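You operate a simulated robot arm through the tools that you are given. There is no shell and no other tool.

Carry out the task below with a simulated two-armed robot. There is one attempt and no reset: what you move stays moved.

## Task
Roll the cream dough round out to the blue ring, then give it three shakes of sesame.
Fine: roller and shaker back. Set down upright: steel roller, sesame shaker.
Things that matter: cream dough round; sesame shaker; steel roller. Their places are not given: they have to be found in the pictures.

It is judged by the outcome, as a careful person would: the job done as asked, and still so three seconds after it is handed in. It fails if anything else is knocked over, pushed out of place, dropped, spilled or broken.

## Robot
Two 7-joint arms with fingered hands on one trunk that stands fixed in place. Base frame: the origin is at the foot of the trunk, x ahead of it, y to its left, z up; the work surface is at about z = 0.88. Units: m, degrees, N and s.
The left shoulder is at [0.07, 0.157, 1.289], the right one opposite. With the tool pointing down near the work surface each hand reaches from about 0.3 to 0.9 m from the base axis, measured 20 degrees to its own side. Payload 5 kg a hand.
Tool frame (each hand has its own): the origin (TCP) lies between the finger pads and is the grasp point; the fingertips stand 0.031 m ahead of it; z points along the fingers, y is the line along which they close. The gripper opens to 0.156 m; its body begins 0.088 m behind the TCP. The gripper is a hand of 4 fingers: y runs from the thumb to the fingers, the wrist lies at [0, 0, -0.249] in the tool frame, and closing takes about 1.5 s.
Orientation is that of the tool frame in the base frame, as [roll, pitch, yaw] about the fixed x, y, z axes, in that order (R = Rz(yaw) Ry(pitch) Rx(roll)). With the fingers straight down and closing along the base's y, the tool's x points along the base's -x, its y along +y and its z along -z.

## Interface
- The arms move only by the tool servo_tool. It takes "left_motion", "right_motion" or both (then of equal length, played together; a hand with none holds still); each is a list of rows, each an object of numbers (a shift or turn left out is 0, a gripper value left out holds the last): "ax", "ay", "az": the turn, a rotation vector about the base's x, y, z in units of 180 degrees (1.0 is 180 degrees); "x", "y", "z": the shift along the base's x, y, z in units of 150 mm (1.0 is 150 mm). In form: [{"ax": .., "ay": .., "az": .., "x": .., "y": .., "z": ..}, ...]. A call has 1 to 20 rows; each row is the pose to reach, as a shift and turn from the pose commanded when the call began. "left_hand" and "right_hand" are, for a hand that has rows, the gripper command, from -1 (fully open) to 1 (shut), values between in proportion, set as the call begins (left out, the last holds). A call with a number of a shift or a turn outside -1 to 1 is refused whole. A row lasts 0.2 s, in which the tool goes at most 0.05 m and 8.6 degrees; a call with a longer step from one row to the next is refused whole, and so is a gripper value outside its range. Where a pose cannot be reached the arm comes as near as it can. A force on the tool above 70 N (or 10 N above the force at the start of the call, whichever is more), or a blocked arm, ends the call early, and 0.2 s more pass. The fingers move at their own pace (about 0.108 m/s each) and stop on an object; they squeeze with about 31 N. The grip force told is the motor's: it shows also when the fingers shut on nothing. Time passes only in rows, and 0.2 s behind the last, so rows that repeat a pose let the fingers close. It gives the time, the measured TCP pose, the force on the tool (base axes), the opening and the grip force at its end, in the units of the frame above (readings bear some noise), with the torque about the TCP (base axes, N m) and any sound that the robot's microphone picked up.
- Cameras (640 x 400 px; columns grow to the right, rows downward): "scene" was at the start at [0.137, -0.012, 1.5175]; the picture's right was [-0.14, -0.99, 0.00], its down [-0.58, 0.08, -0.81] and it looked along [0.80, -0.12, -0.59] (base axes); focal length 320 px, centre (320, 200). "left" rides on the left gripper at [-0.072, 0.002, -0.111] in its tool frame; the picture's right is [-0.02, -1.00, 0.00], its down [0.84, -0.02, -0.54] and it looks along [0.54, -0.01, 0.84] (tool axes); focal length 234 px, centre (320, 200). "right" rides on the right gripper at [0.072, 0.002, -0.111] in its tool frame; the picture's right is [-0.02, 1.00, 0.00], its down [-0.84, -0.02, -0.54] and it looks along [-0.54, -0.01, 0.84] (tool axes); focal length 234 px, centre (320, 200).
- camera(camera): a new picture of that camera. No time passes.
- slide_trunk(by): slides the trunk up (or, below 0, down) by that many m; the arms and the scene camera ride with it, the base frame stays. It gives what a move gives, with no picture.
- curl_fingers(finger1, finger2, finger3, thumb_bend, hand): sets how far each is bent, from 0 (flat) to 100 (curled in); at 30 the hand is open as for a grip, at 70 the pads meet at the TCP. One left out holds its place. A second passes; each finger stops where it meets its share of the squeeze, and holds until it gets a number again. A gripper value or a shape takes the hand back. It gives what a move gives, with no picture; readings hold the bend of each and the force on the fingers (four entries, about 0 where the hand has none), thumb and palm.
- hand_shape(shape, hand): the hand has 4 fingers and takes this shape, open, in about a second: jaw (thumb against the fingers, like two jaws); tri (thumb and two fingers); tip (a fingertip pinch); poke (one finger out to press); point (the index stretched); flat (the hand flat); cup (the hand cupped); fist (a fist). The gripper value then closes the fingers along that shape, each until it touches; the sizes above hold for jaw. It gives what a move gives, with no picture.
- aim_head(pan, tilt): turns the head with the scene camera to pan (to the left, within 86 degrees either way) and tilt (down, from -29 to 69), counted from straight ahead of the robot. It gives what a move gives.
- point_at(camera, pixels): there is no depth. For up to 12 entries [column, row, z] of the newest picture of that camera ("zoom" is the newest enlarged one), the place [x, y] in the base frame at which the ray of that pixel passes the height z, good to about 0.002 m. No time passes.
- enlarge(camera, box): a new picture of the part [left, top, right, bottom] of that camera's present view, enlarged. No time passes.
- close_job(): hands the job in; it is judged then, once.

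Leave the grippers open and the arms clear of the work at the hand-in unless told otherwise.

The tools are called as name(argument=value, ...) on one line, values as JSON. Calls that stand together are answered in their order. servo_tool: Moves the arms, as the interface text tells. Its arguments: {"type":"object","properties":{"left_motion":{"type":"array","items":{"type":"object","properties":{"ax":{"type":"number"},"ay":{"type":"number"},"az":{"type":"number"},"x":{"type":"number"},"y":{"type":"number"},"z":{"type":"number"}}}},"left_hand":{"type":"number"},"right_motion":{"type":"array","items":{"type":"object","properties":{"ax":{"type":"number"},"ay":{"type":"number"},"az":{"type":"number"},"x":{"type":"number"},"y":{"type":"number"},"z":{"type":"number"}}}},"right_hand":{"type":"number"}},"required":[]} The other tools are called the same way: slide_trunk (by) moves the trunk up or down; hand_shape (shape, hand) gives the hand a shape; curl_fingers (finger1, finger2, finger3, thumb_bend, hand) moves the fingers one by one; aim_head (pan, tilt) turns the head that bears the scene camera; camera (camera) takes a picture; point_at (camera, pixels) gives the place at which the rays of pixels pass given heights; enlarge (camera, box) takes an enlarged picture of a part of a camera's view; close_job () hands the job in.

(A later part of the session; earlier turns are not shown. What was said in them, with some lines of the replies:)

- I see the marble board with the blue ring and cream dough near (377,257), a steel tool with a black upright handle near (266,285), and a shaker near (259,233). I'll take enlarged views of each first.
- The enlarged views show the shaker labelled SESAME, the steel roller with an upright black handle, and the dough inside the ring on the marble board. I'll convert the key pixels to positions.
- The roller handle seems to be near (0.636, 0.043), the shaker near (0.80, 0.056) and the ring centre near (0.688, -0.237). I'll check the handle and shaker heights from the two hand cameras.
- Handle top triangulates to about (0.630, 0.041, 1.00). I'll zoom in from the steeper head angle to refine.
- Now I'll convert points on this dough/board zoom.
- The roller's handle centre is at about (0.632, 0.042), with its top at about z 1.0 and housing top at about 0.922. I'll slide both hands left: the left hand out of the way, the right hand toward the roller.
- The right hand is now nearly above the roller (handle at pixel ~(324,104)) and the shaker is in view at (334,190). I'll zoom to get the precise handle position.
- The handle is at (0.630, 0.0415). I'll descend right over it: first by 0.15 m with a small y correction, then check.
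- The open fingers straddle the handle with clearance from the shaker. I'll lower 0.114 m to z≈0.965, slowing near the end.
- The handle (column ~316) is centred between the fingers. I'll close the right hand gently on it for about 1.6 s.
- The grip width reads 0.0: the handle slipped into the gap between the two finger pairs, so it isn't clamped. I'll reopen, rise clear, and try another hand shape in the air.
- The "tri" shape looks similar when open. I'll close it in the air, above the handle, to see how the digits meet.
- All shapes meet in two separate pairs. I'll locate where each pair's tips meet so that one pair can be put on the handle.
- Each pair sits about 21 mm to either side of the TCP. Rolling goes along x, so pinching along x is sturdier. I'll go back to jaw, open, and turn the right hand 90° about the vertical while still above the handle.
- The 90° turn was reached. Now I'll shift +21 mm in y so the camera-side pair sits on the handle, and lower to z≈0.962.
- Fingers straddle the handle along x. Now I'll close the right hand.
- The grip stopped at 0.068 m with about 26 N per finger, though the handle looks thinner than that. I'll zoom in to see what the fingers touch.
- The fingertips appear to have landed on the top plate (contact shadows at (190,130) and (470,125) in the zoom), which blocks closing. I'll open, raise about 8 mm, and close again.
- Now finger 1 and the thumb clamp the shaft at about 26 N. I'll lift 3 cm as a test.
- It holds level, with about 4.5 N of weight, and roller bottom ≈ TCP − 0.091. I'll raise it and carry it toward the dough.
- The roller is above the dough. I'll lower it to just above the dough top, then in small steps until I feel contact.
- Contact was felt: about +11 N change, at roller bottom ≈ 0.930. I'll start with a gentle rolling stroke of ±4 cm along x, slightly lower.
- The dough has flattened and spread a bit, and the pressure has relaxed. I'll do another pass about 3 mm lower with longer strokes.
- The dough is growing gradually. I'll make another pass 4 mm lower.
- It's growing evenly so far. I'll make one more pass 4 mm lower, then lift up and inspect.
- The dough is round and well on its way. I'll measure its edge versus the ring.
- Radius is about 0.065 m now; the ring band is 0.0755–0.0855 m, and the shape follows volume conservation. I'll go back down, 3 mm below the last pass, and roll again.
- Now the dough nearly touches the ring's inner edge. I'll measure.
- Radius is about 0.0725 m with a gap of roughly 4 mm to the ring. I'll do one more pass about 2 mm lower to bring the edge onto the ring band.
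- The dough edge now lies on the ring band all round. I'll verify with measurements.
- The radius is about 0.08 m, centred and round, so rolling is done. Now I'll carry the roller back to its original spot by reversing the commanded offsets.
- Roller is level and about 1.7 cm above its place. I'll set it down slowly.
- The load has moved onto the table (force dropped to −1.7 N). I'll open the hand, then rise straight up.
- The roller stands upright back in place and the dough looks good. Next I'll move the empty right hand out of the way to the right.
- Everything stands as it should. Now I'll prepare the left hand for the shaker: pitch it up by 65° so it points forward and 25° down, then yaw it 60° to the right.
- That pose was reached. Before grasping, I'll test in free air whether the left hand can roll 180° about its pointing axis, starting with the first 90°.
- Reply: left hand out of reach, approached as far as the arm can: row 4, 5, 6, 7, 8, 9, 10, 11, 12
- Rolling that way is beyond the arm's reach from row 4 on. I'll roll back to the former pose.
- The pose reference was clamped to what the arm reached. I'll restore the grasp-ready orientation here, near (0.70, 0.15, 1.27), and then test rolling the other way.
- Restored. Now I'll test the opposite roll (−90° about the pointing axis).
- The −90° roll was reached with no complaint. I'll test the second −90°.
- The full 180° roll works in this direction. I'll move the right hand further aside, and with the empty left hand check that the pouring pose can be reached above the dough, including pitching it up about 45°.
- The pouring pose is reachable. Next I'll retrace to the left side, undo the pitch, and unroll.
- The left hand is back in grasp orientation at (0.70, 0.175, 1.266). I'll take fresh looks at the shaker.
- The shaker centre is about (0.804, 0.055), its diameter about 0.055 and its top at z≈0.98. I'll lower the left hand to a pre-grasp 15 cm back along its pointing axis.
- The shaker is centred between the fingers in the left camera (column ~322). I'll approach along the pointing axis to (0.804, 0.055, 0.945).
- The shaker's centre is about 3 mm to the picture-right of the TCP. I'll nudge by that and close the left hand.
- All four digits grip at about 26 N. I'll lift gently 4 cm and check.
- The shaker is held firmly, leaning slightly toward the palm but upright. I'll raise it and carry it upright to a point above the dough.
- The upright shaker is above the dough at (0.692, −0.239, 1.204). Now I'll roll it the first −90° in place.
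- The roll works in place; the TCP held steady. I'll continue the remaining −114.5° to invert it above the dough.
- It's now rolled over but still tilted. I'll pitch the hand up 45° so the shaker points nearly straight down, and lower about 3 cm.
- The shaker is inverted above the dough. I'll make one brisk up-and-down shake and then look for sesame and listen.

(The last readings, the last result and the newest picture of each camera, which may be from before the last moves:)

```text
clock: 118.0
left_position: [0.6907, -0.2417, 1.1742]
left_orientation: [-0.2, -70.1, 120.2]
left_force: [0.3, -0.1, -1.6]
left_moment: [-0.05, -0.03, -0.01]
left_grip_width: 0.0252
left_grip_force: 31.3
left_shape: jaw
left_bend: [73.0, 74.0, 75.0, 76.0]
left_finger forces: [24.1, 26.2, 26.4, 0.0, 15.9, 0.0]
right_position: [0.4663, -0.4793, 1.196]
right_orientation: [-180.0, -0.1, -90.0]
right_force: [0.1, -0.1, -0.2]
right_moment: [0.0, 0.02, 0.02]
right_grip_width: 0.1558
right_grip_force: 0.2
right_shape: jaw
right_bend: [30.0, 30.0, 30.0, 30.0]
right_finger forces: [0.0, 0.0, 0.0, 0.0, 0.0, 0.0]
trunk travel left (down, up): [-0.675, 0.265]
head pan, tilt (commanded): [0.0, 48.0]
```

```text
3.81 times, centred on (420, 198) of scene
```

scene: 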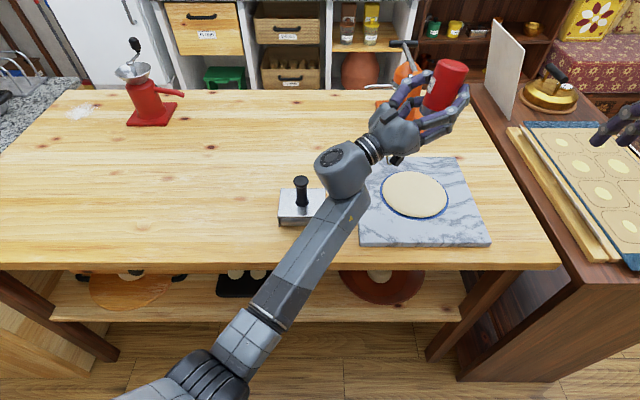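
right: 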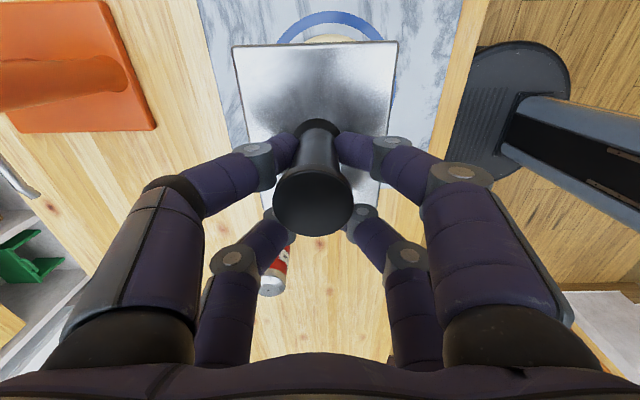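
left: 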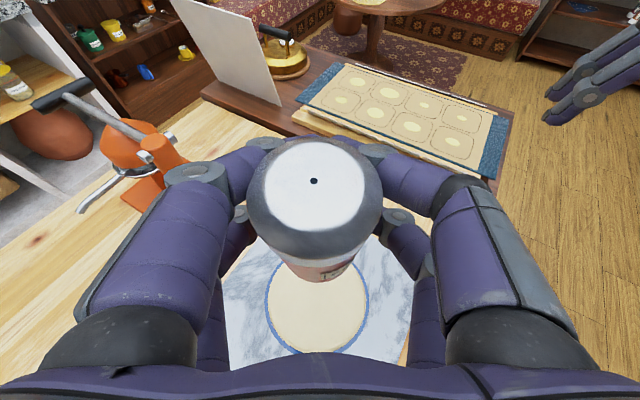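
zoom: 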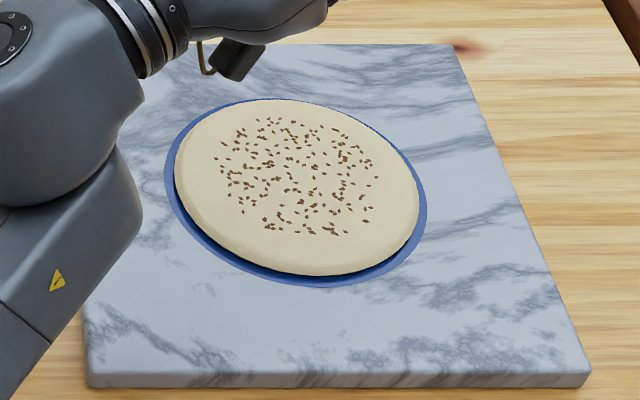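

Sesame fell evenly onto the dough from the first shake. Now the second, identical shake, then I'll compare the amount.

enlarge(camera="scene", box=[385, 170, 450, 220])

servo_tool(left_motion=[{"z": 0.3}, {"z": 0.0}, {"z": 0.0}])

enlarge(camera="scene", box=[385, 170, 450, 220])

```text
8.00 times, centred on (418, 195) of scene
```

zoom: 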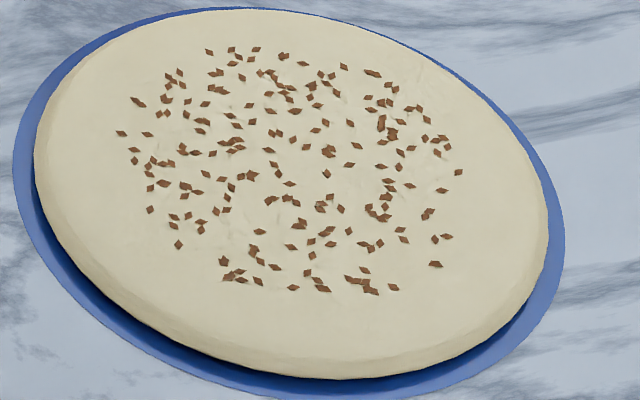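

```text
clock: 118.8
left_position: [0.6894, -0.241, 1.1754]
left_orientation: [-0.1, -69.9, 120.3]
left_force: [0.0, -0.2, -1.9]
left_moment: [-0.03, -0.02, 0.02]
left_grip_width: 0.0254
left_grip_force: 31.2
left_shape: jaw
left_bend: [73.0, 74.0, 75.0, 76.0]
left_finger forces: [24.4, 26.0, 26.4, 0.0, 15.9, 0.0]
right_position: [0.4659, -0.4799, 1.195]
right_orientation: [179.9, 0.0, -90.0]
right_force: [-0.3, -0.1, 0.2]
right_moment: [0.01, -0.02, 0.01]
right_grip_width: 0.156
right_grip_force: 0.0
right_shape: jaw
right_bend: [30.0, 30.0, 30.0, 30.0]
right_finger forces: [0.1, 0.0, 0.0, 0.0, 0.1, 0.0]
trunk travel left (down, up): [-0.675, 0.265]
head pan, tilt (commanded): [0.0, 48.0]
```

```text
8.00 times, centred on (418, 195) of scene
```

zoom: 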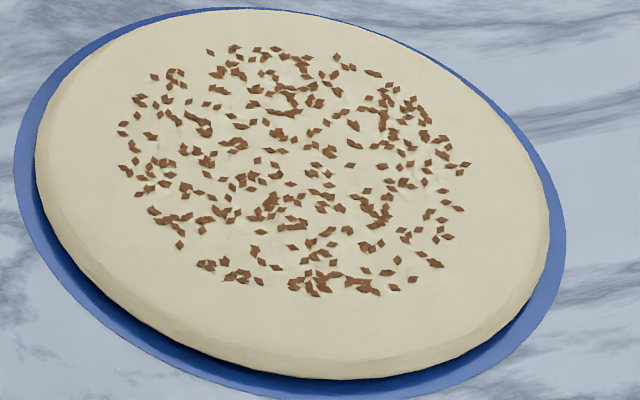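

The second shake added more seeds, at a similar rate. Now the third and last shake.

servo_tool(left_motion=[{"z": 0.3}, {"z": 0.0}, {"z": 0.0}])

enlarge(camera="scene", box=[385, 170, 450, 220])

```text
clock: 119.6
left_position: [0.69, -0.2385, 1.1756]
left_orientation: [-0.3, -69.9, 120.2]
left_force: [0.4, 0.0, -2.1]
left_moment: [-0.05, 0.0, -0.02]
left_grip_width: 0.0255
left_grip_force: 31.4
left_shape: jaw
left_bend: [73.0, 74.0, 75.0, 76.0]
left_finger forces: [24.4, 25.8, 26.4, 0.0, 15.8, 0.0]
right_position: [0.4666, -0.4792, 1.1954]
right_orientation: [-180.0, 0.1, -90.0]
right_force: [0.1, 0.1, 0.3]
right_moment: [-0.02, -0.01, 0.02]
right_grip_width: 0.156
right_grip_force: 0.1
right_shape: jaw
right_bend: [30.0, 30.0, 30.0, 30.0]
right_finger forces: [0.1, 0.0, 0.0, 0.0, 0.1, 0.1]
trunk travel left (down, up): [-0.675, 0.265]
head pan, tilt (commanded): [0.0, 48.0]
```

```text
8.00 times, centred on (418, 195) of scene
```

zoom: 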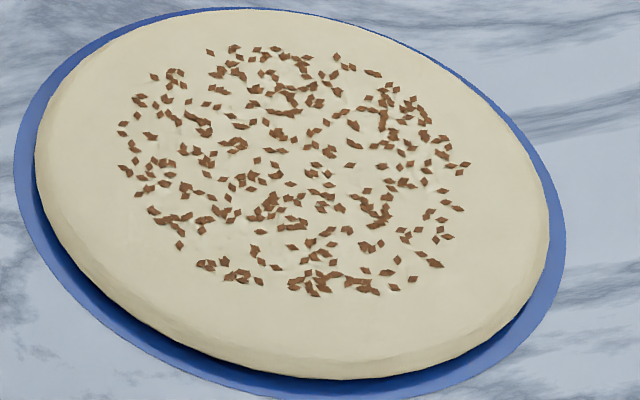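

The third shake shows no visible change, so I need to understand the count. I'll zoom in closely to count seeds in a patch and compare with the first picture.

enlarge(camera="scene", box=[389, 176, 409, 189])

enlarge(camera="scene", box=[389, 189, 409, 202])

```text
16.00 times, centred on (399, 182) of scene
```

zoom: 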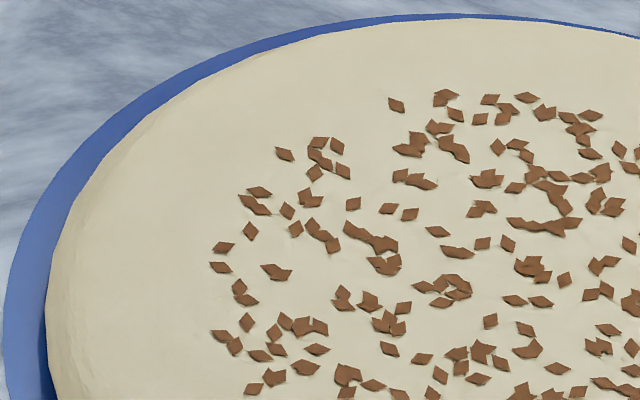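

```text
16.00 times, centred on (399, 196) of scene
```

zoom: 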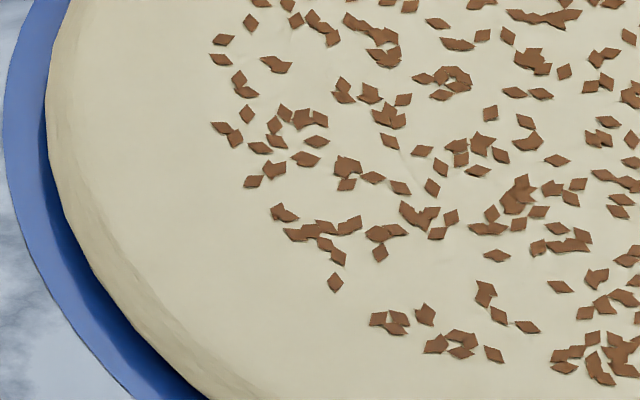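

enlarge(camera="scene", box=[408, 174, 428, 187])

enlarge(camera="scene", box=[420, 176, 440, 189])

enlarge(camera="scene", box=[412, 192, 432, 205])

```text
16.00 times, centred on (418, 180) of scene
```

zoom: 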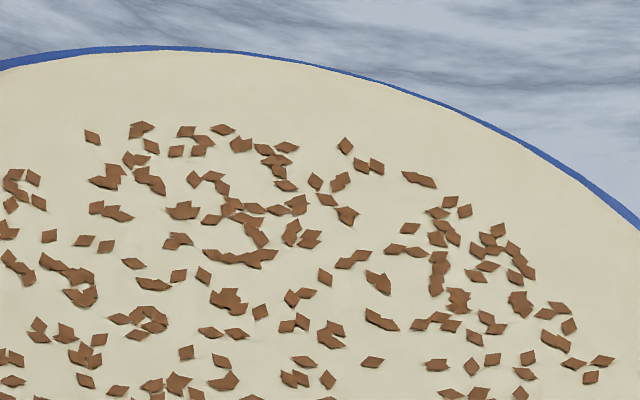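

```text
16.00 times, centred on (430, 182) of scene
```

zoom: 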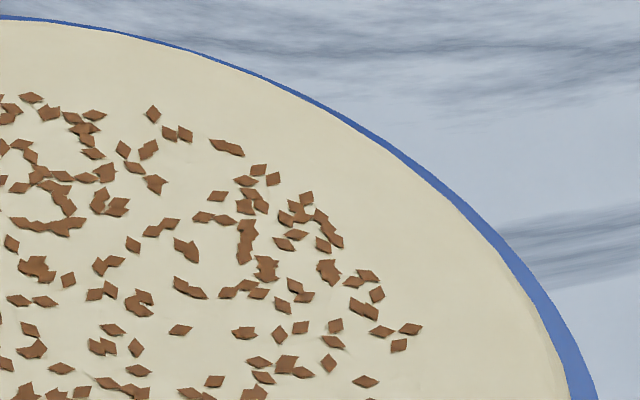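

```text
16.00 times, centred on (422, 198) of scene
```

zoom: 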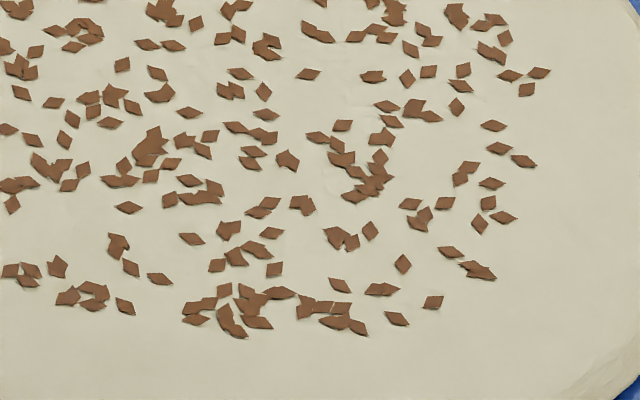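

The seed count roughly doubled from shake one to two, but didn't change on the third. I'll let half a second pass without moving and look again, both at the dough and at the shaker.

servo_tool(left_motion=[{}, {}, {}])

enlarge(camera="scene", box=[385, 170, 450, 220])

enlarge(camera="scene", box=[360, 40, 500, 140])

camera(camera="left")

```text
clock: 120.4
left_position: [0.6901, -0.2392, 1.175]
left_orientation: [-0.1, -69.9, 120.2]
left_force: [-0.2, 0.0, -1.1]
left_moment: [0.01, -0.01, 0.0]
left_grip_width: 0.0257
left_grip_force: 31.1
left_shape: jaw
left_bend: [73.0, 74.0, 75.0, 76.0]
left_finger forces: [24.5, 25.9, 26.4, 0.0, 15.9, 0.0]
right_position: [0.466, -0.4787, 1.1945]
right_orientation: [-180.0, 0.1, -90.0]
right_force: [0.2, -0.2, 0.4]
right_moment: [0.02, 0.02, 0.03]
right_grip_width: 0.1556
right_grip_force: 0.1
right_shape: jaw
right_bend: [30.0, 30.0, 30.0, 30.0]
right_finger forces: [0.1, 0.1, 0.0, 0.0, 0.1, 0.1]
trunk travel left (down, up): [-0.675, 0.265]
head pan, tilt (commanded): [0.0, 48.0]
```

```text
8.00 times, centred on (418, 195) of scene
```

zoom: 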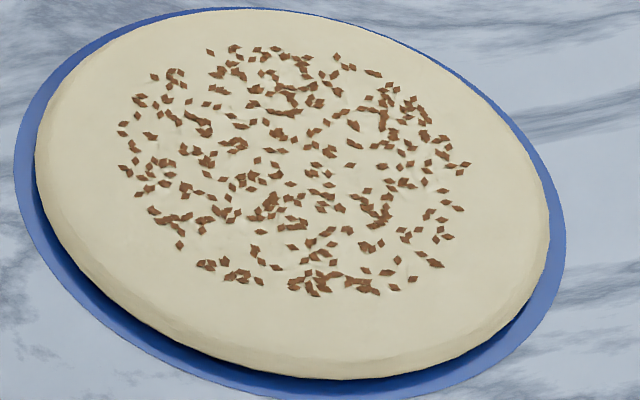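

```text
4.00 times, centred on (430, 90) of scene
```

zoom: 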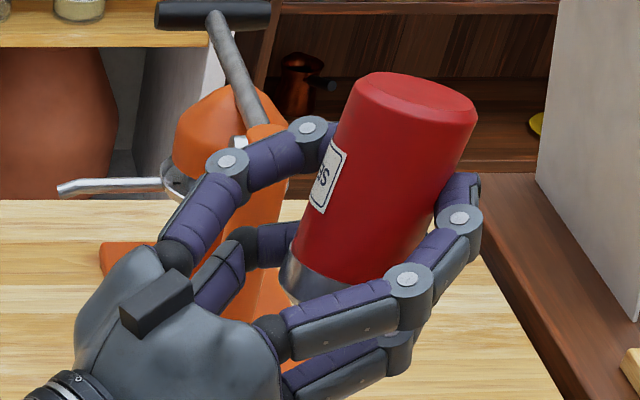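

```text
taken
```

left: 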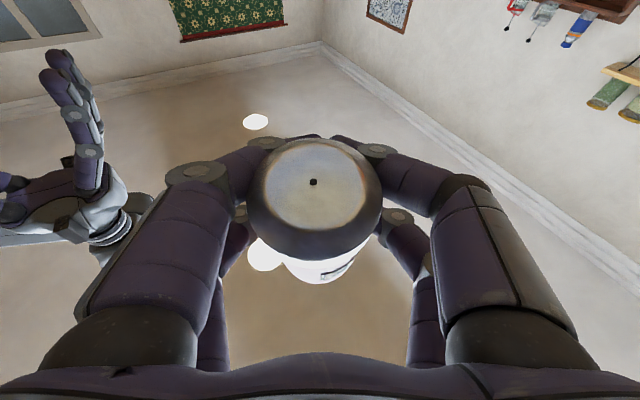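

There's still no change after waiting. The three identical shakes were delivered and the dough carries an even layer of sesame, so I won't add more. Now I'll reverse the motion gently over the dough: pitch back down 45° with no vertical travel.

servo_tool(left_motion=[{"ax": 0.027, "ay": 0.0156}, {"ax": 0.054, "ay": 0.0312}, {"ax": 0.081, "ay": 0.0468}, {"ax": 0.108, "ay": 0.0624}, {"ax": 0.135, "ay": 0.078}, {"ax": 0.162, "ay": 0.0936}, {"ax": 0.189, "ay": 0.1092}, {"ax": 0.2165, "ay": 0.125}, {"ax": 0.2165, "ay": 0.125}])

enlarge(camera="scene", box=[385, 170, 450, 220])

```text
clock: 122.4
left_position: [0.6918, -0.2378, 1.1734]
left_orientation: [-180.0, -65.0, -59.9]
left_force: [-0.2, 0.7, -2.0]
left_moment: [-0.01, 0.03, -0.03]
left_grip_width: 0.0248
left_grip_force: 31.6
left_shape: jaw
left_bend: [73.0, 74.0, 75.0, 76.0]
left_finger forces: [12.3, 25.8, 26.3, 0.0, 13.0, 0.1]
right_position: [0.4675, -0.4793, 1.1965]
right_orientation: [-179.9, 0.0, -90.1]
right_force: [0.1, -0.2, 0.3]
right_moment: [-0.01, -0.02, -0.03]
right_grip_width: 0.1559
right_grip_force: 0.1
right_shape: jaw
right_bend: [30.0, 30.0, 30.0, 30.0]
right_finger forces: [0.1, 0.0, 0.1, 0.1, 0.0, 0.0]
trunk travel left (down, up): [-0.675, 0.265]
head pan, tilt (commanded): [0.0, 48.0]
```

```text
8.00 times, centred on (418, 195) of scene
```

zoom: 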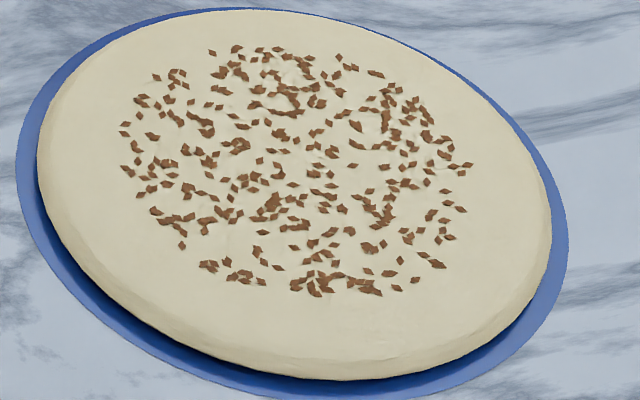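

The sesame is unchanged, good. Now I'll roll back +180° in two calls, still above the dough.

servo_tool(left_motion=[{"ax": 0.0206, "ay": -0.0357, "az": -0.0192}, {"ax": 0.0412, "ay": -0.0713, "az": -0.0384}, {"ax": 0.0618, "ay": -0.107, "az": -0.0576}, {"ax": 0.0824, "ay": -0.1427, "az": -0.0768}, {"ax": 0.103, "ay": -0.1784, "az": -0.096}, {"ax": 0.1236, "ay": -0.214, "az": -0.1153}, {"ax": 0.1442, "ay": -0.2497, "az": -0.1345}, {"ax": 0.1648, "ay": -0.2854, "az": -0.1537}, {"ax": 0.1854, "ay": -0.321, "az": -0.1729}, {"ax": 0.206, "ay": -0.3567, "az": -0.1921}, {"ax": 0.2266, "ay": -0.3924, "az": -0.2113}, {"ax": 0.2266, "ay": -0.3924, "az": -0.2113}])

servo_tool(left_motion=[{"ax": 0.0206, "ay": -0.0357, "az": -0.0192}, {"ax": 0.0412, "ay": -0.0713, "az": -0.0384}, {"ax": 0.0618, "ay": -0.107, "az": -0.0576}, {"ax": 0.0824, "ay": -0.1427, "az": -0.0768}, {"ax": 0.103, "ay": -0.1784, "az": -0.096}, {"ax": 0.1236, "ay": -0.214, "az": -0.1153}, {"ax": 0.1442, "ay": -0.2497, "az": -0.1345}, {"ax": 0.1648, "ay": -0.2854, "az": -0.1537}, {"ax": 0.1854, "ay": -0.321, "az": -0.1729}, {"ax": 0.206, "ay": -0.3567, "az": -0.1921}, {"ax": 0.2266, "ay": -0.3924, "az": -0.2113}, {"ax": 0.2266, "ay": -0.3924, "az": -0.2113}])

camera(camera="scene")

camera(camera="left")

enlarge(camera="scene", box=[345, 145, 495, 250])

```text
clock: 125.0
left_position: [0.6915, -0.2398, 1.1732]
left_orientation: [-115.0, 0.1, -150.1]
left_force: [-0.1, -0.1, -1.7]
left_moment: [-0.02, -0.03, 0.02]
left_grip_width: 0.0248
left_grip_force: 31.1
left_shape: jaw
left_bend: [73.0, 74.0, 75.0, 76.0]
left_finger forces: [12.7, 26.4, 25.8, 0.0, 12.8, 0.1]
right_position: [0.4668, -0.4797, 1.1944]
right_orientation: [-180.0, 0.1, -90.0]
right_force: [0.3, 0.0, 0.4]
right_moment: [0.02, 0.0, 0.02]
right_grip_width: 0.1559
right_grip_force: 0.0
right_shape: jaw
right_bend: [30.0, 30.0, 30.0, 30.0]
right_finger forces: [0.0, 0.0, 0.0, 0.0, 0.0, 0.0]
trunk travel left (down, up): [-0.675, 0.265]
head pan, tilt (commanded): [0.0, 48.0]
```

```text
clock: 127.6
left_position: [0.6925, -0.2386, 1.1734]
left_orientation: [179.8, 64.9, 119.7]
left_force: [-0.5, 0.2, -1.9]
left_moment: [-0.01, 0.0, 0.02]
left_grip_width: 0.0247
left_grip_force: 31.5
left_shape: jaw
left_bend: [73.0, 74.0, 75.0, 75.0]
left_finger forces: [12.0, 25.7, 26.3, 0.0, 13.2, 0.1]
right_position: [0.4654, -0.4792, 1.1954]
right_orientation: [179.9, 0.0, -90.1]
right_force: [-0.1, -0.1, 0.9]
right_moment: [-0.04, -0.01, 0.0]
right_grip_width: 0.1562
right_grip_force: 0.0
right_shape: jaw
right_bend: [30.0, 30.0, 30.0, 30.0]
right_finger forces: [0.0, 0.0, 0.0, 0.0, 0.0, 0.1]
trunk travel left (down, up): [-0.675, 0.265]
head pan, tilt (commanded): [0.0, 48.0]
```

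```text
taken
```

scene: 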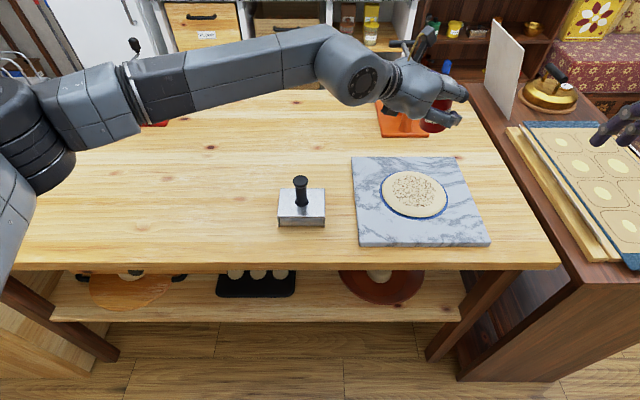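

```text
taken
```

left: 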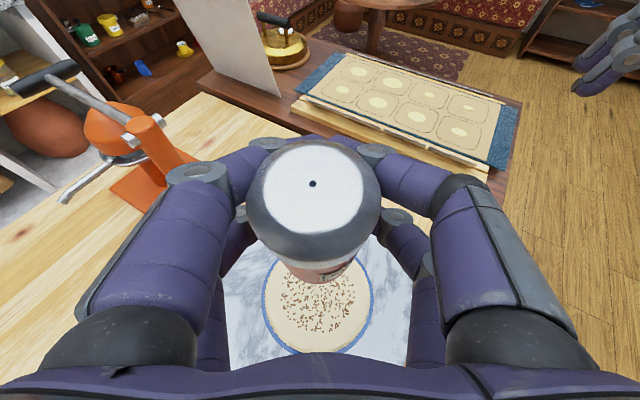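

```text
3.81 times, centred on (420, 198) of scene
```

zoom: 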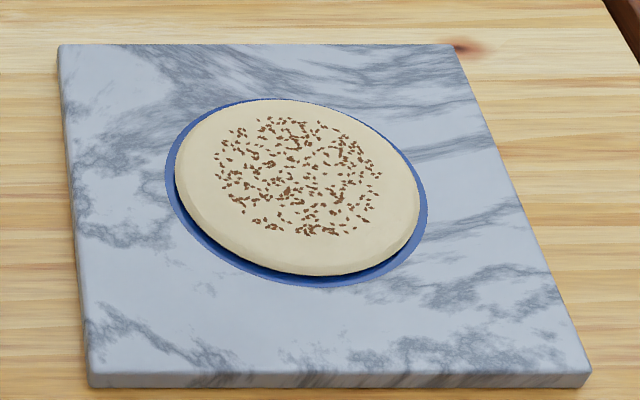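

The shaker is upright again and the dough has an even sesame layer with nothing on the board. I'll carry the shaker back over its original place.

servo_tool(left_motion=[{"y": 0.2, "x": 0.074}, {"y": 0.4, "x": 0.148}, {"y": 0.6, "x": 0.222}, {"y": 0.8, "x": 0.296}, {"y": 0.96, "x": 0.37}, {"y": 0.96, "x": 0.37}])

servo_tool(left_motion=[{"y": 0.2, "x": 0.074}, {"y": 0.4, "x": 0.148}, {"y": 0.6, "x": 0.222}, {"y": 0.8, "x": 0.296}, {"y": 1.0, "x": 0.37}, {"y": 1.0, "x": 0.37}])

servo_tool(left_motion=[{"z": -0.2}, {"z": -0.4}, {"z": -0.6}, {"z": -0.8}, {"z": -1.0}, {"z": -1.0, "ax": 0.015, "ay": 0.001}, {"z": -1.0, "ax": 0.031, "ay": 0.002}, {"z": -1.0, "ax": 0.031, "ay": 0.002}])

enlarge(camera="scene", box=[240, 90, 360, 240])

camera(camera="left")

```text
clock: 129.0
left_position: [0.7451, -0.0972, 1.1717]
left_orientation: [179.9, 64.9, 119.8]
left_force: [0.2, -0.4, -1.5]
left_moment: [-0.01, -0.01, -0.02]
left_grip_width: 0.0249
left_grip_force: 31.6
left_shape: jaw
left_bend: [73.0, 74.0, 75.0, 75.0]
left_finger forces: [11.8, 25.8, 26.3, 0.0, 12.8, 0.0]
right_position: [0.4658, -0.4798, 1.1952]
right_orientation: [-180.0, 0.1, -90.0]
right_force: [0.2, 0.3, -0.2]
right_moment: [0.0, -0.02, -0.03]
right_grip_width: 0.1557
right_grip_force: 0.1
right_shape: jaw
right_bend: [30.0, 30.0, 30.0, 30.0]
right_finger forces: [0.1, 0.0, 0.0, 0.0, 0.0, 0.0]
trunk travel left (down, up): [-0.675, 0.265]
head pan, tilt (commanded): [0.0, 48.0]
```

```text
clock: 130.4
left_position: [0.801, 0.0536, 1.1722]
left_orientation: [179.9, 64.9, 119.7]
left_force: [-0.4, 0.7, -1.8]
left_moment: [-0.01, 0.0, 0.01]
left_grip_width: 0.0246
left_grip_force: 31.1
left_shape: jaw
left_bend: [73.0, 74.0, 75.0, 75.0]
left_finger forces: [11.7, 25.8, 26.1, 0.0, 12.4, 0.0]
right_position: [0.4659, -0.4802, 1.1946]
right_orientation: [-180.0, 0.0, -90.0]
right_force: [-0.8, 0.5, -0.3]
right_moment: [0.03, -0.05, -0.01]
right_grip_width: 0.1557
right_grip_force: 0.0
right_shape: jaw
right_bend: [30.0, 30.0, 30.0, 30.0]
right_finger forces: [0.1, 0.0, 0.1, 0.0, 0.0, 0.0]
trunk travel left (down, up): [-0.675, 0.265]
head pan, tilt (commanded): [0.0, 48.0]
```

```text
clock: 132.2
left_position: [0.8014, 0.0541, 1.0248]
left_orientation: [175.1, 59.7, 115.6]
left_force: [0.3, 0.1, -2.4]
left_moment: [-0.02, -0.01, -0.02]
left_grip_width: 0.0246
left_grip_force: 31.4
left_shape: jaw
left_bend: [73.0, 74.0, 75.0, 75.0]
left_finger forces: [11.6, 25.8, 26.1, 0.1, 12.3, 0.0]
right_position: [0.4647, -0.4793, 1.195]
right_orientation: [180.0, 0.0, -90.0]
right_force: [-0.2, 0.9, 0.5]
right_moment: [0.0, 0.0, -0.01]
right_grip_width: 0.1557
right_grip_force: 0.0
right_shape: jaw
right_bend: [30.0, 30.0, 30.0, 30.0]
right_finger forces: [0.0, 0.0, 0.0, 0.0, 0.0, 0.0]
trunk travel left (down, up): [-0.675, 0.265]
head pan, tilt (commanded): [0.0, 48.0]
```

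```text
2.67 times, centred on (300, 165) of scene
```

zoom: 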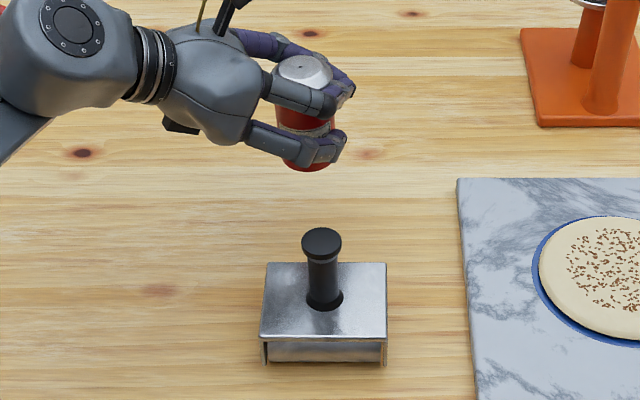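

```text
taken
```

left: 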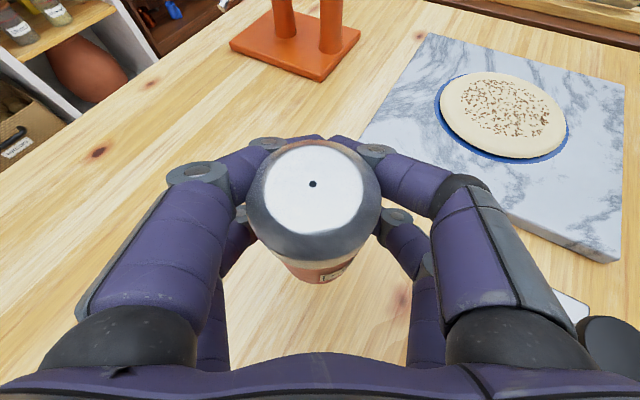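

The shaker looks close to vertical, centred above its spot. I'll lower to about 1 cm above the table, then slowly on.

servo_tool(left_motion=[{"z": -0.15}, {"z": -0.3}, {"z": -0.4}, {"z": -0.44}, {"z": -0.46}, {"z": -0.46}])

servo_tool(left_motion=[{"z": -0.01}, {"z": -0.02}, {"z": -0.03}, {"z": -0.04}, {"z": -0.045}, {"z": -0.045}])

enlarge(camera="scene", box=[240, 90, 360, 240])

```text
clock: 133.6
left_position: [0.8037, 0.0539, 0.9546]
left_orientation: [175.1, 59.8, 115.6]
left_force: [-0.1, -0.8, -2.1]
left_moment: [-0.03, -0.02, -0.04]
left_grip_width: 0.0244
left_grip_force: 31.2
left_shape: jaw
left_bend: [73.0, 74.0, 75.0, 75.0]
left_finger forces: [11.5, 25.6, 26.1, 0.0, 12.3, 0.1]
right_position: [0.4652, -0.4792, 1.1948]
right_orientation: [179.9, 0.0, -90.0]
right_force: [-0.4, 0.2, 0.2]
right_moment: [0.01, 0.01, -0.02]
right_grip_width: 0.1558
right_grip_force: 0.1
right_shape: jaw
right_bend: [30.0, 30.0, 30.0, 30.0]
right_finger forces: [0.0, 0.1, 0.0, 0.0, 0.0, 0.0]
trunk travel left (down, up): [-0.675, 0.265]
head pan, tilt (commanded): [0.0, 48.0]
```

```text
clock: 135.0
left_position: [0.8022, 0.0537, 0.948]
left_orientation: [175.1, 59.8, 115.6]
left_force: [-0.2, -0.2, -0.7]
left_moment: [-0.03, 0.0, 0.02]
left_grip_width: 0.0246
left_grip_force: 30.9
left_shape: jaw
left_bend: [73.0, 74.0, 75.0, 75.0]
left_finger forces: [11.5, 25.7, 26.2, 0.1, 12.3, 0.0]
right_position: [0.4664, -0.4798, 1.1936]
right_orientation: [179.9, 0.1, -90.0]
right_force: [-0.5, -0.3, 0.3]
right_moment: [-0.03, -0.04, 0.01]
right_grip_width: 0.156
right_grip_force: 0.1
right_shape: jaw
right_bend: [30.0, 30.0, 30.0, 30.0]
right_finger forces: [0.0, 0.0, 0.0, 0.1, 0.0, 0.0]
trunk travel left (down, up): [-0.675, 0.265]
head pan, tilt (commanded): [0.0, 48.0]
```

```text
2.67 times, centred on (300, 165) of scene
```

zoom: 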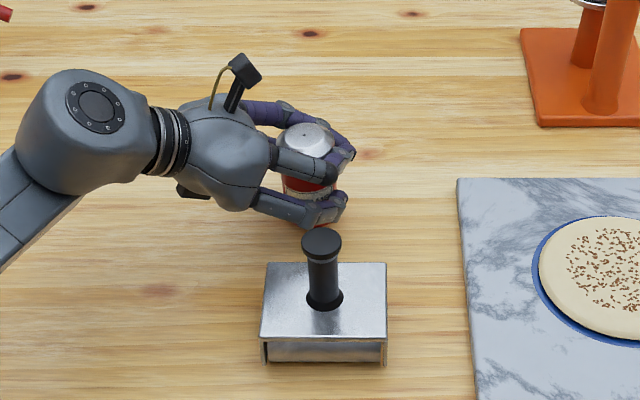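

The load is starting to ease (−2.1 → −0.7 N). I'll lower a couple more millimetres in small steps.

servo_tool(left_motion=[{"z": -0.006}, {"z": -0.012}, {"z": -0.012}])

```text
clock: 135.8
left_position: [0.8028, 0.0533, 0.9465]
left_orientation: [175.0, 59.8, 115.6]
left_force: [0.3, -0.6, 0.8]
left_moment: [0.08, 0.05, -0.02]
left_grip_width: 0.0249
left_grip_force: 31.2
left_shape: jaw
left_bend: [73.0, 74.0, 75.0, 75.0]
left_finger forces: [12.1, 25.3, 25.6, 0.0, 12.5, 0.1]
right_position: [0.4656, -0.4804, 1.1955]
right_orientation: [-180.0, 0.0, -90.0]
right_force: [-0.1, -0.2, 0.0]
right_moment: [0.0, 0.05, 0.02]
right_grip_width: 0.156
right_grip_force: 0.1
right_shape: jaw
right_bend: [30.0, 30.0, 30.0, 30.0]
right_finger forces: [0.0, 0.0, 0.1, 0.0, 0.0, 0.0]
trunk travel left (down, up): [-0.675, 0.265]
head pan, tilt (commanded): [0.0, 48.0]
```

The base is on the table (now +0.8 N). I'll open the left hand to release the shaker.

servo_tool(left_motion=[{}, {}, {}, {}, {}, {}, {}, {}], left_hand=-1)

enlarge(camera="scene", box=[240, 90, 360, 240])

camera(camera="left")

```text
clock: 137.6
left_position: [0.8026, 0.0542, 0.9467]
left_orientation: [175.0, 59.8, 115.5]
left_force: [-1.7, -0.9, 0.0]
left_moment: [-0.01, 0.01, -0.02]
left_grip_width: 0.1558
left_grip_force: 0.0
left_shape: jaw
left_bend: [30.0, 30.0, 30.0, 30.0]
left_finger forces: [0.1, 0.0, 0.1, 0.1, 0.0, 0.0]
right_position: [0.4646, -0.4785, 1.1962]
right_orientation: [-180.0, 0.0, -90.1]
right_force: [-0.7, 0.1, 0.0]
right_moment: [-0.02, 0.03, -0.01]
right_grip_width: 0.1559
right_grip_force: 0.1
right_shape: jaw
right_bend: [30.0, 30.0, 30.0, 30.0]
right_finger forces: [0.0, 0.0, 0.0, 0.1, 0.1, 0.0]
trunk travel left (down, up): [-0.675, 0.265]
head pan, tilt (commanded): [0.0, 48.0]
```

```text
2.67 times, centred on (300, 165) of scene
```

zoom: 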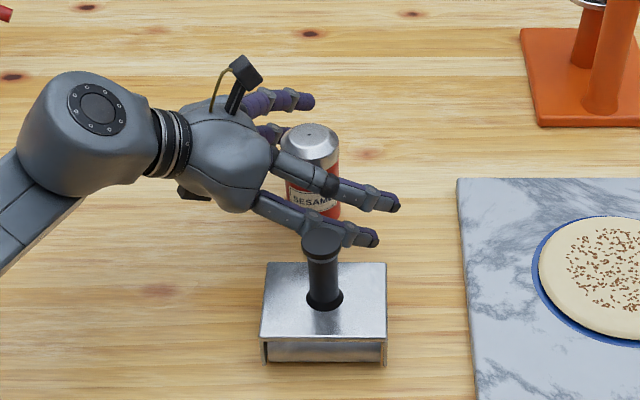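

```text
taken
```

left: 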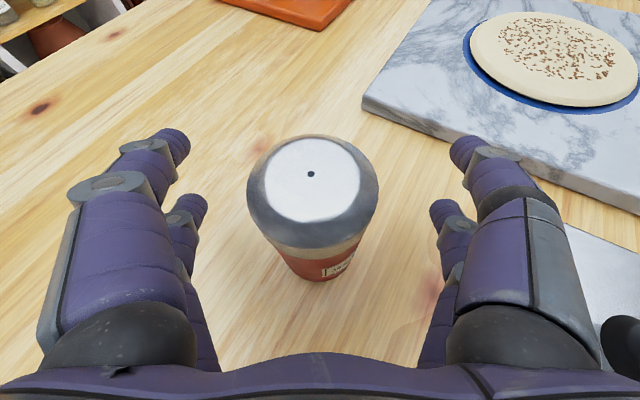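

The shaker stands upright on its spot. I'll back the left hand away along its pointing axis, then up.

servo_tool(left_motion=[{"x": -0.09, "y": 0.148, "z": 0.1}, {"x": -0.18, "y": 0.296, "z": 0.2}, {"x": -0.27, "y": 0.443, "z": 0.3}, {"x": -0.361, "y": 0.591, "z": 0.4}, {"x": -0.451, "y": 0.739, "z": 0.501}, {"x": -0.451, "y": 0.95, "z": 0.7}, {"x": -0.451, "y": 1.0, "z": 1.0}, {"x": -0.451, "y": 1.0, "z": 1.0}])

servo_tool(left_motion=[{"y": 0.25, "z": 0.2}, {"y": 0.5, "z": 0.4}, {"y": 0.75, "z": 0.6}, {"y": 1.0, "z": 0.8}, {"y": 1.0, "z": 0.8}])

camera(camera="scene")

enlarge(camera="scene", box=[262, 125, 342, 240])

enlarge(camera="scene", box=[345, 145, 495, 250])

```text
clock: 139.4
left_position: [0.7352, 0.2048, 1.0955]
left_orientation: [175.1, 59.8, 115.6]
left_force: [0.3, 0.1, 0.3]
left_moment: [-0.01, -0.03, 0.03]
left_grip_width: 0.1559
left_grip_force: 0.1
left_shape: jaw
left_bend: [30.0, 30.0, 30.0, 30.0]
left_finger forces: [0.0, 0.0, 0.0, 0.1, 0.0, 0.0]
right_position: [0.4663, -0.4795, 1.1961]
right_orientation: [179.9, 0.0, -90.0]
right_force: [0.0, -0.3, 1.0]
right_moment: [-0.02, 0.02, 0.04]
right_grip_width: 0.156
right_grip_force: 0.0
right_shape: jaw
right_bend: [30.0, 30.0, 30.0, 30.0]
right_finger forces: [0.0, 0.0, 0.1, 0.1, 0.0, 0.0]
trunk travel left (down, up): [-0.675, 0.265]
head pan, tilt (commanded): [0.0, 48.0]
```

```text
clock: 140.6
left_position: [0.7336, 0.3535, 1.2151]
left_orientation: [175.1, 59.9, 115.6]
left_force: [-0.7, 0.0, -0.4]
left_moment: [0.0, 0.03, 0.0]
left_grip_width: 0.1556
left_grip_force: 0.0
left_shape: jaw
left_bend: [30.0, 30.0, 30.0, 30.0]
left_finger forces: [0.0, 0.1, 0.0, 0.0, 0.0, 0.0]
right_position: [0.4658, -0.4791, 1.195]
right_orientation: [-180.0, 0.0, -90.0]
right_force: [0.3, 0.2, 0.5]
right_moment: [0.03, 0.05, 0.03]
right_grip_width: 0.1559
right_grip_force: 0.1
right_shape: jaw
right_bend: [30.0, 30.0, 30.0, 30.0]
right_finger forces: [0.0, 0.1, 0.0, 0.0, 0.0, 0.1]
trunk travel left (down, up): [-0.675, 0.265]
head pan, tilt (commanded): [0.0, 48.0]
```

```text
taken
```

scene: 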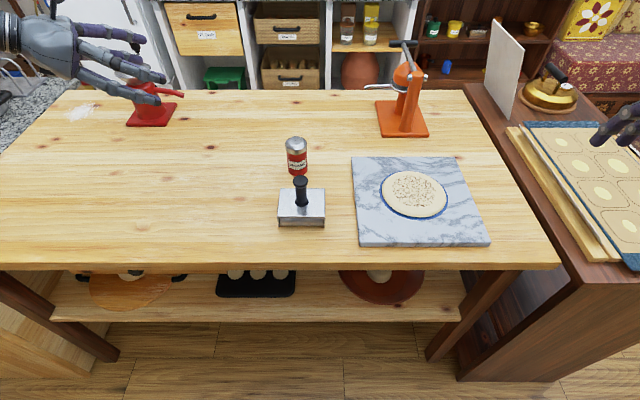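

```text
3.48 times, centred on (302, 182) of scene
```

zoom: 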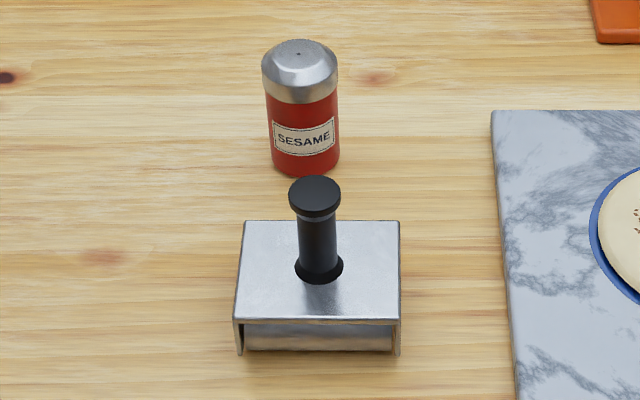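

```text
3.81 times, centred on (420, 198) of scene
```

zoom: 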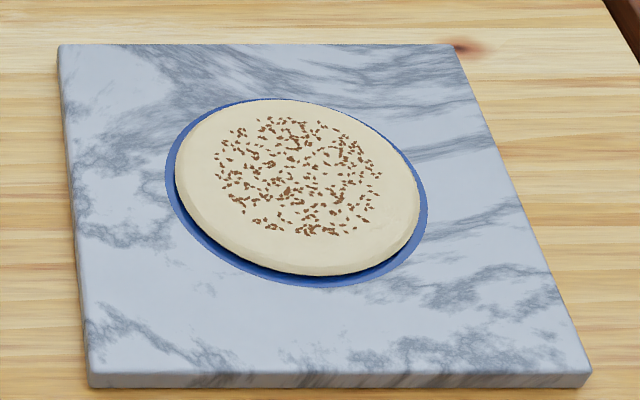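

Final check: the dough reaches the blue ring and has its sesame. The roller stands upright within about 5 mm of its original spot, and the shaker upright within about 6 mm of its own. Nothing else has moved, both hands are open and both arms are clear. I'm handing the job in.

close_job()

```text
The job is handed in.
```

I rolled the dough out to the blue ring and gave it three shakes of sesame, then handed the job in. I'm not certain the third shake put any sesame on the dough.

- **Dough:** it is round and centred, with a radius of about 0.08 m, so its edge sits on the ring band all the way round.
- **Sesame:** I made three identical shakes with the shaker upside down over the dough. The first two each added seeds, but I saw no change after the third, even after waiting. I couldn't tell whether that shake failed to count or the picture had stopped showing new seeds. I didn't add a fourth in case it came out as too many.
- **Roller and shaker:** both are standing upright, within about 6 mm of where they started. The roller is about 5 mm further forward, and the shaker about 6 mm to the side.
- **Everything else:** I saw nothing knocked, moved or spilled. Both hands are open and both arms are clear of the work.
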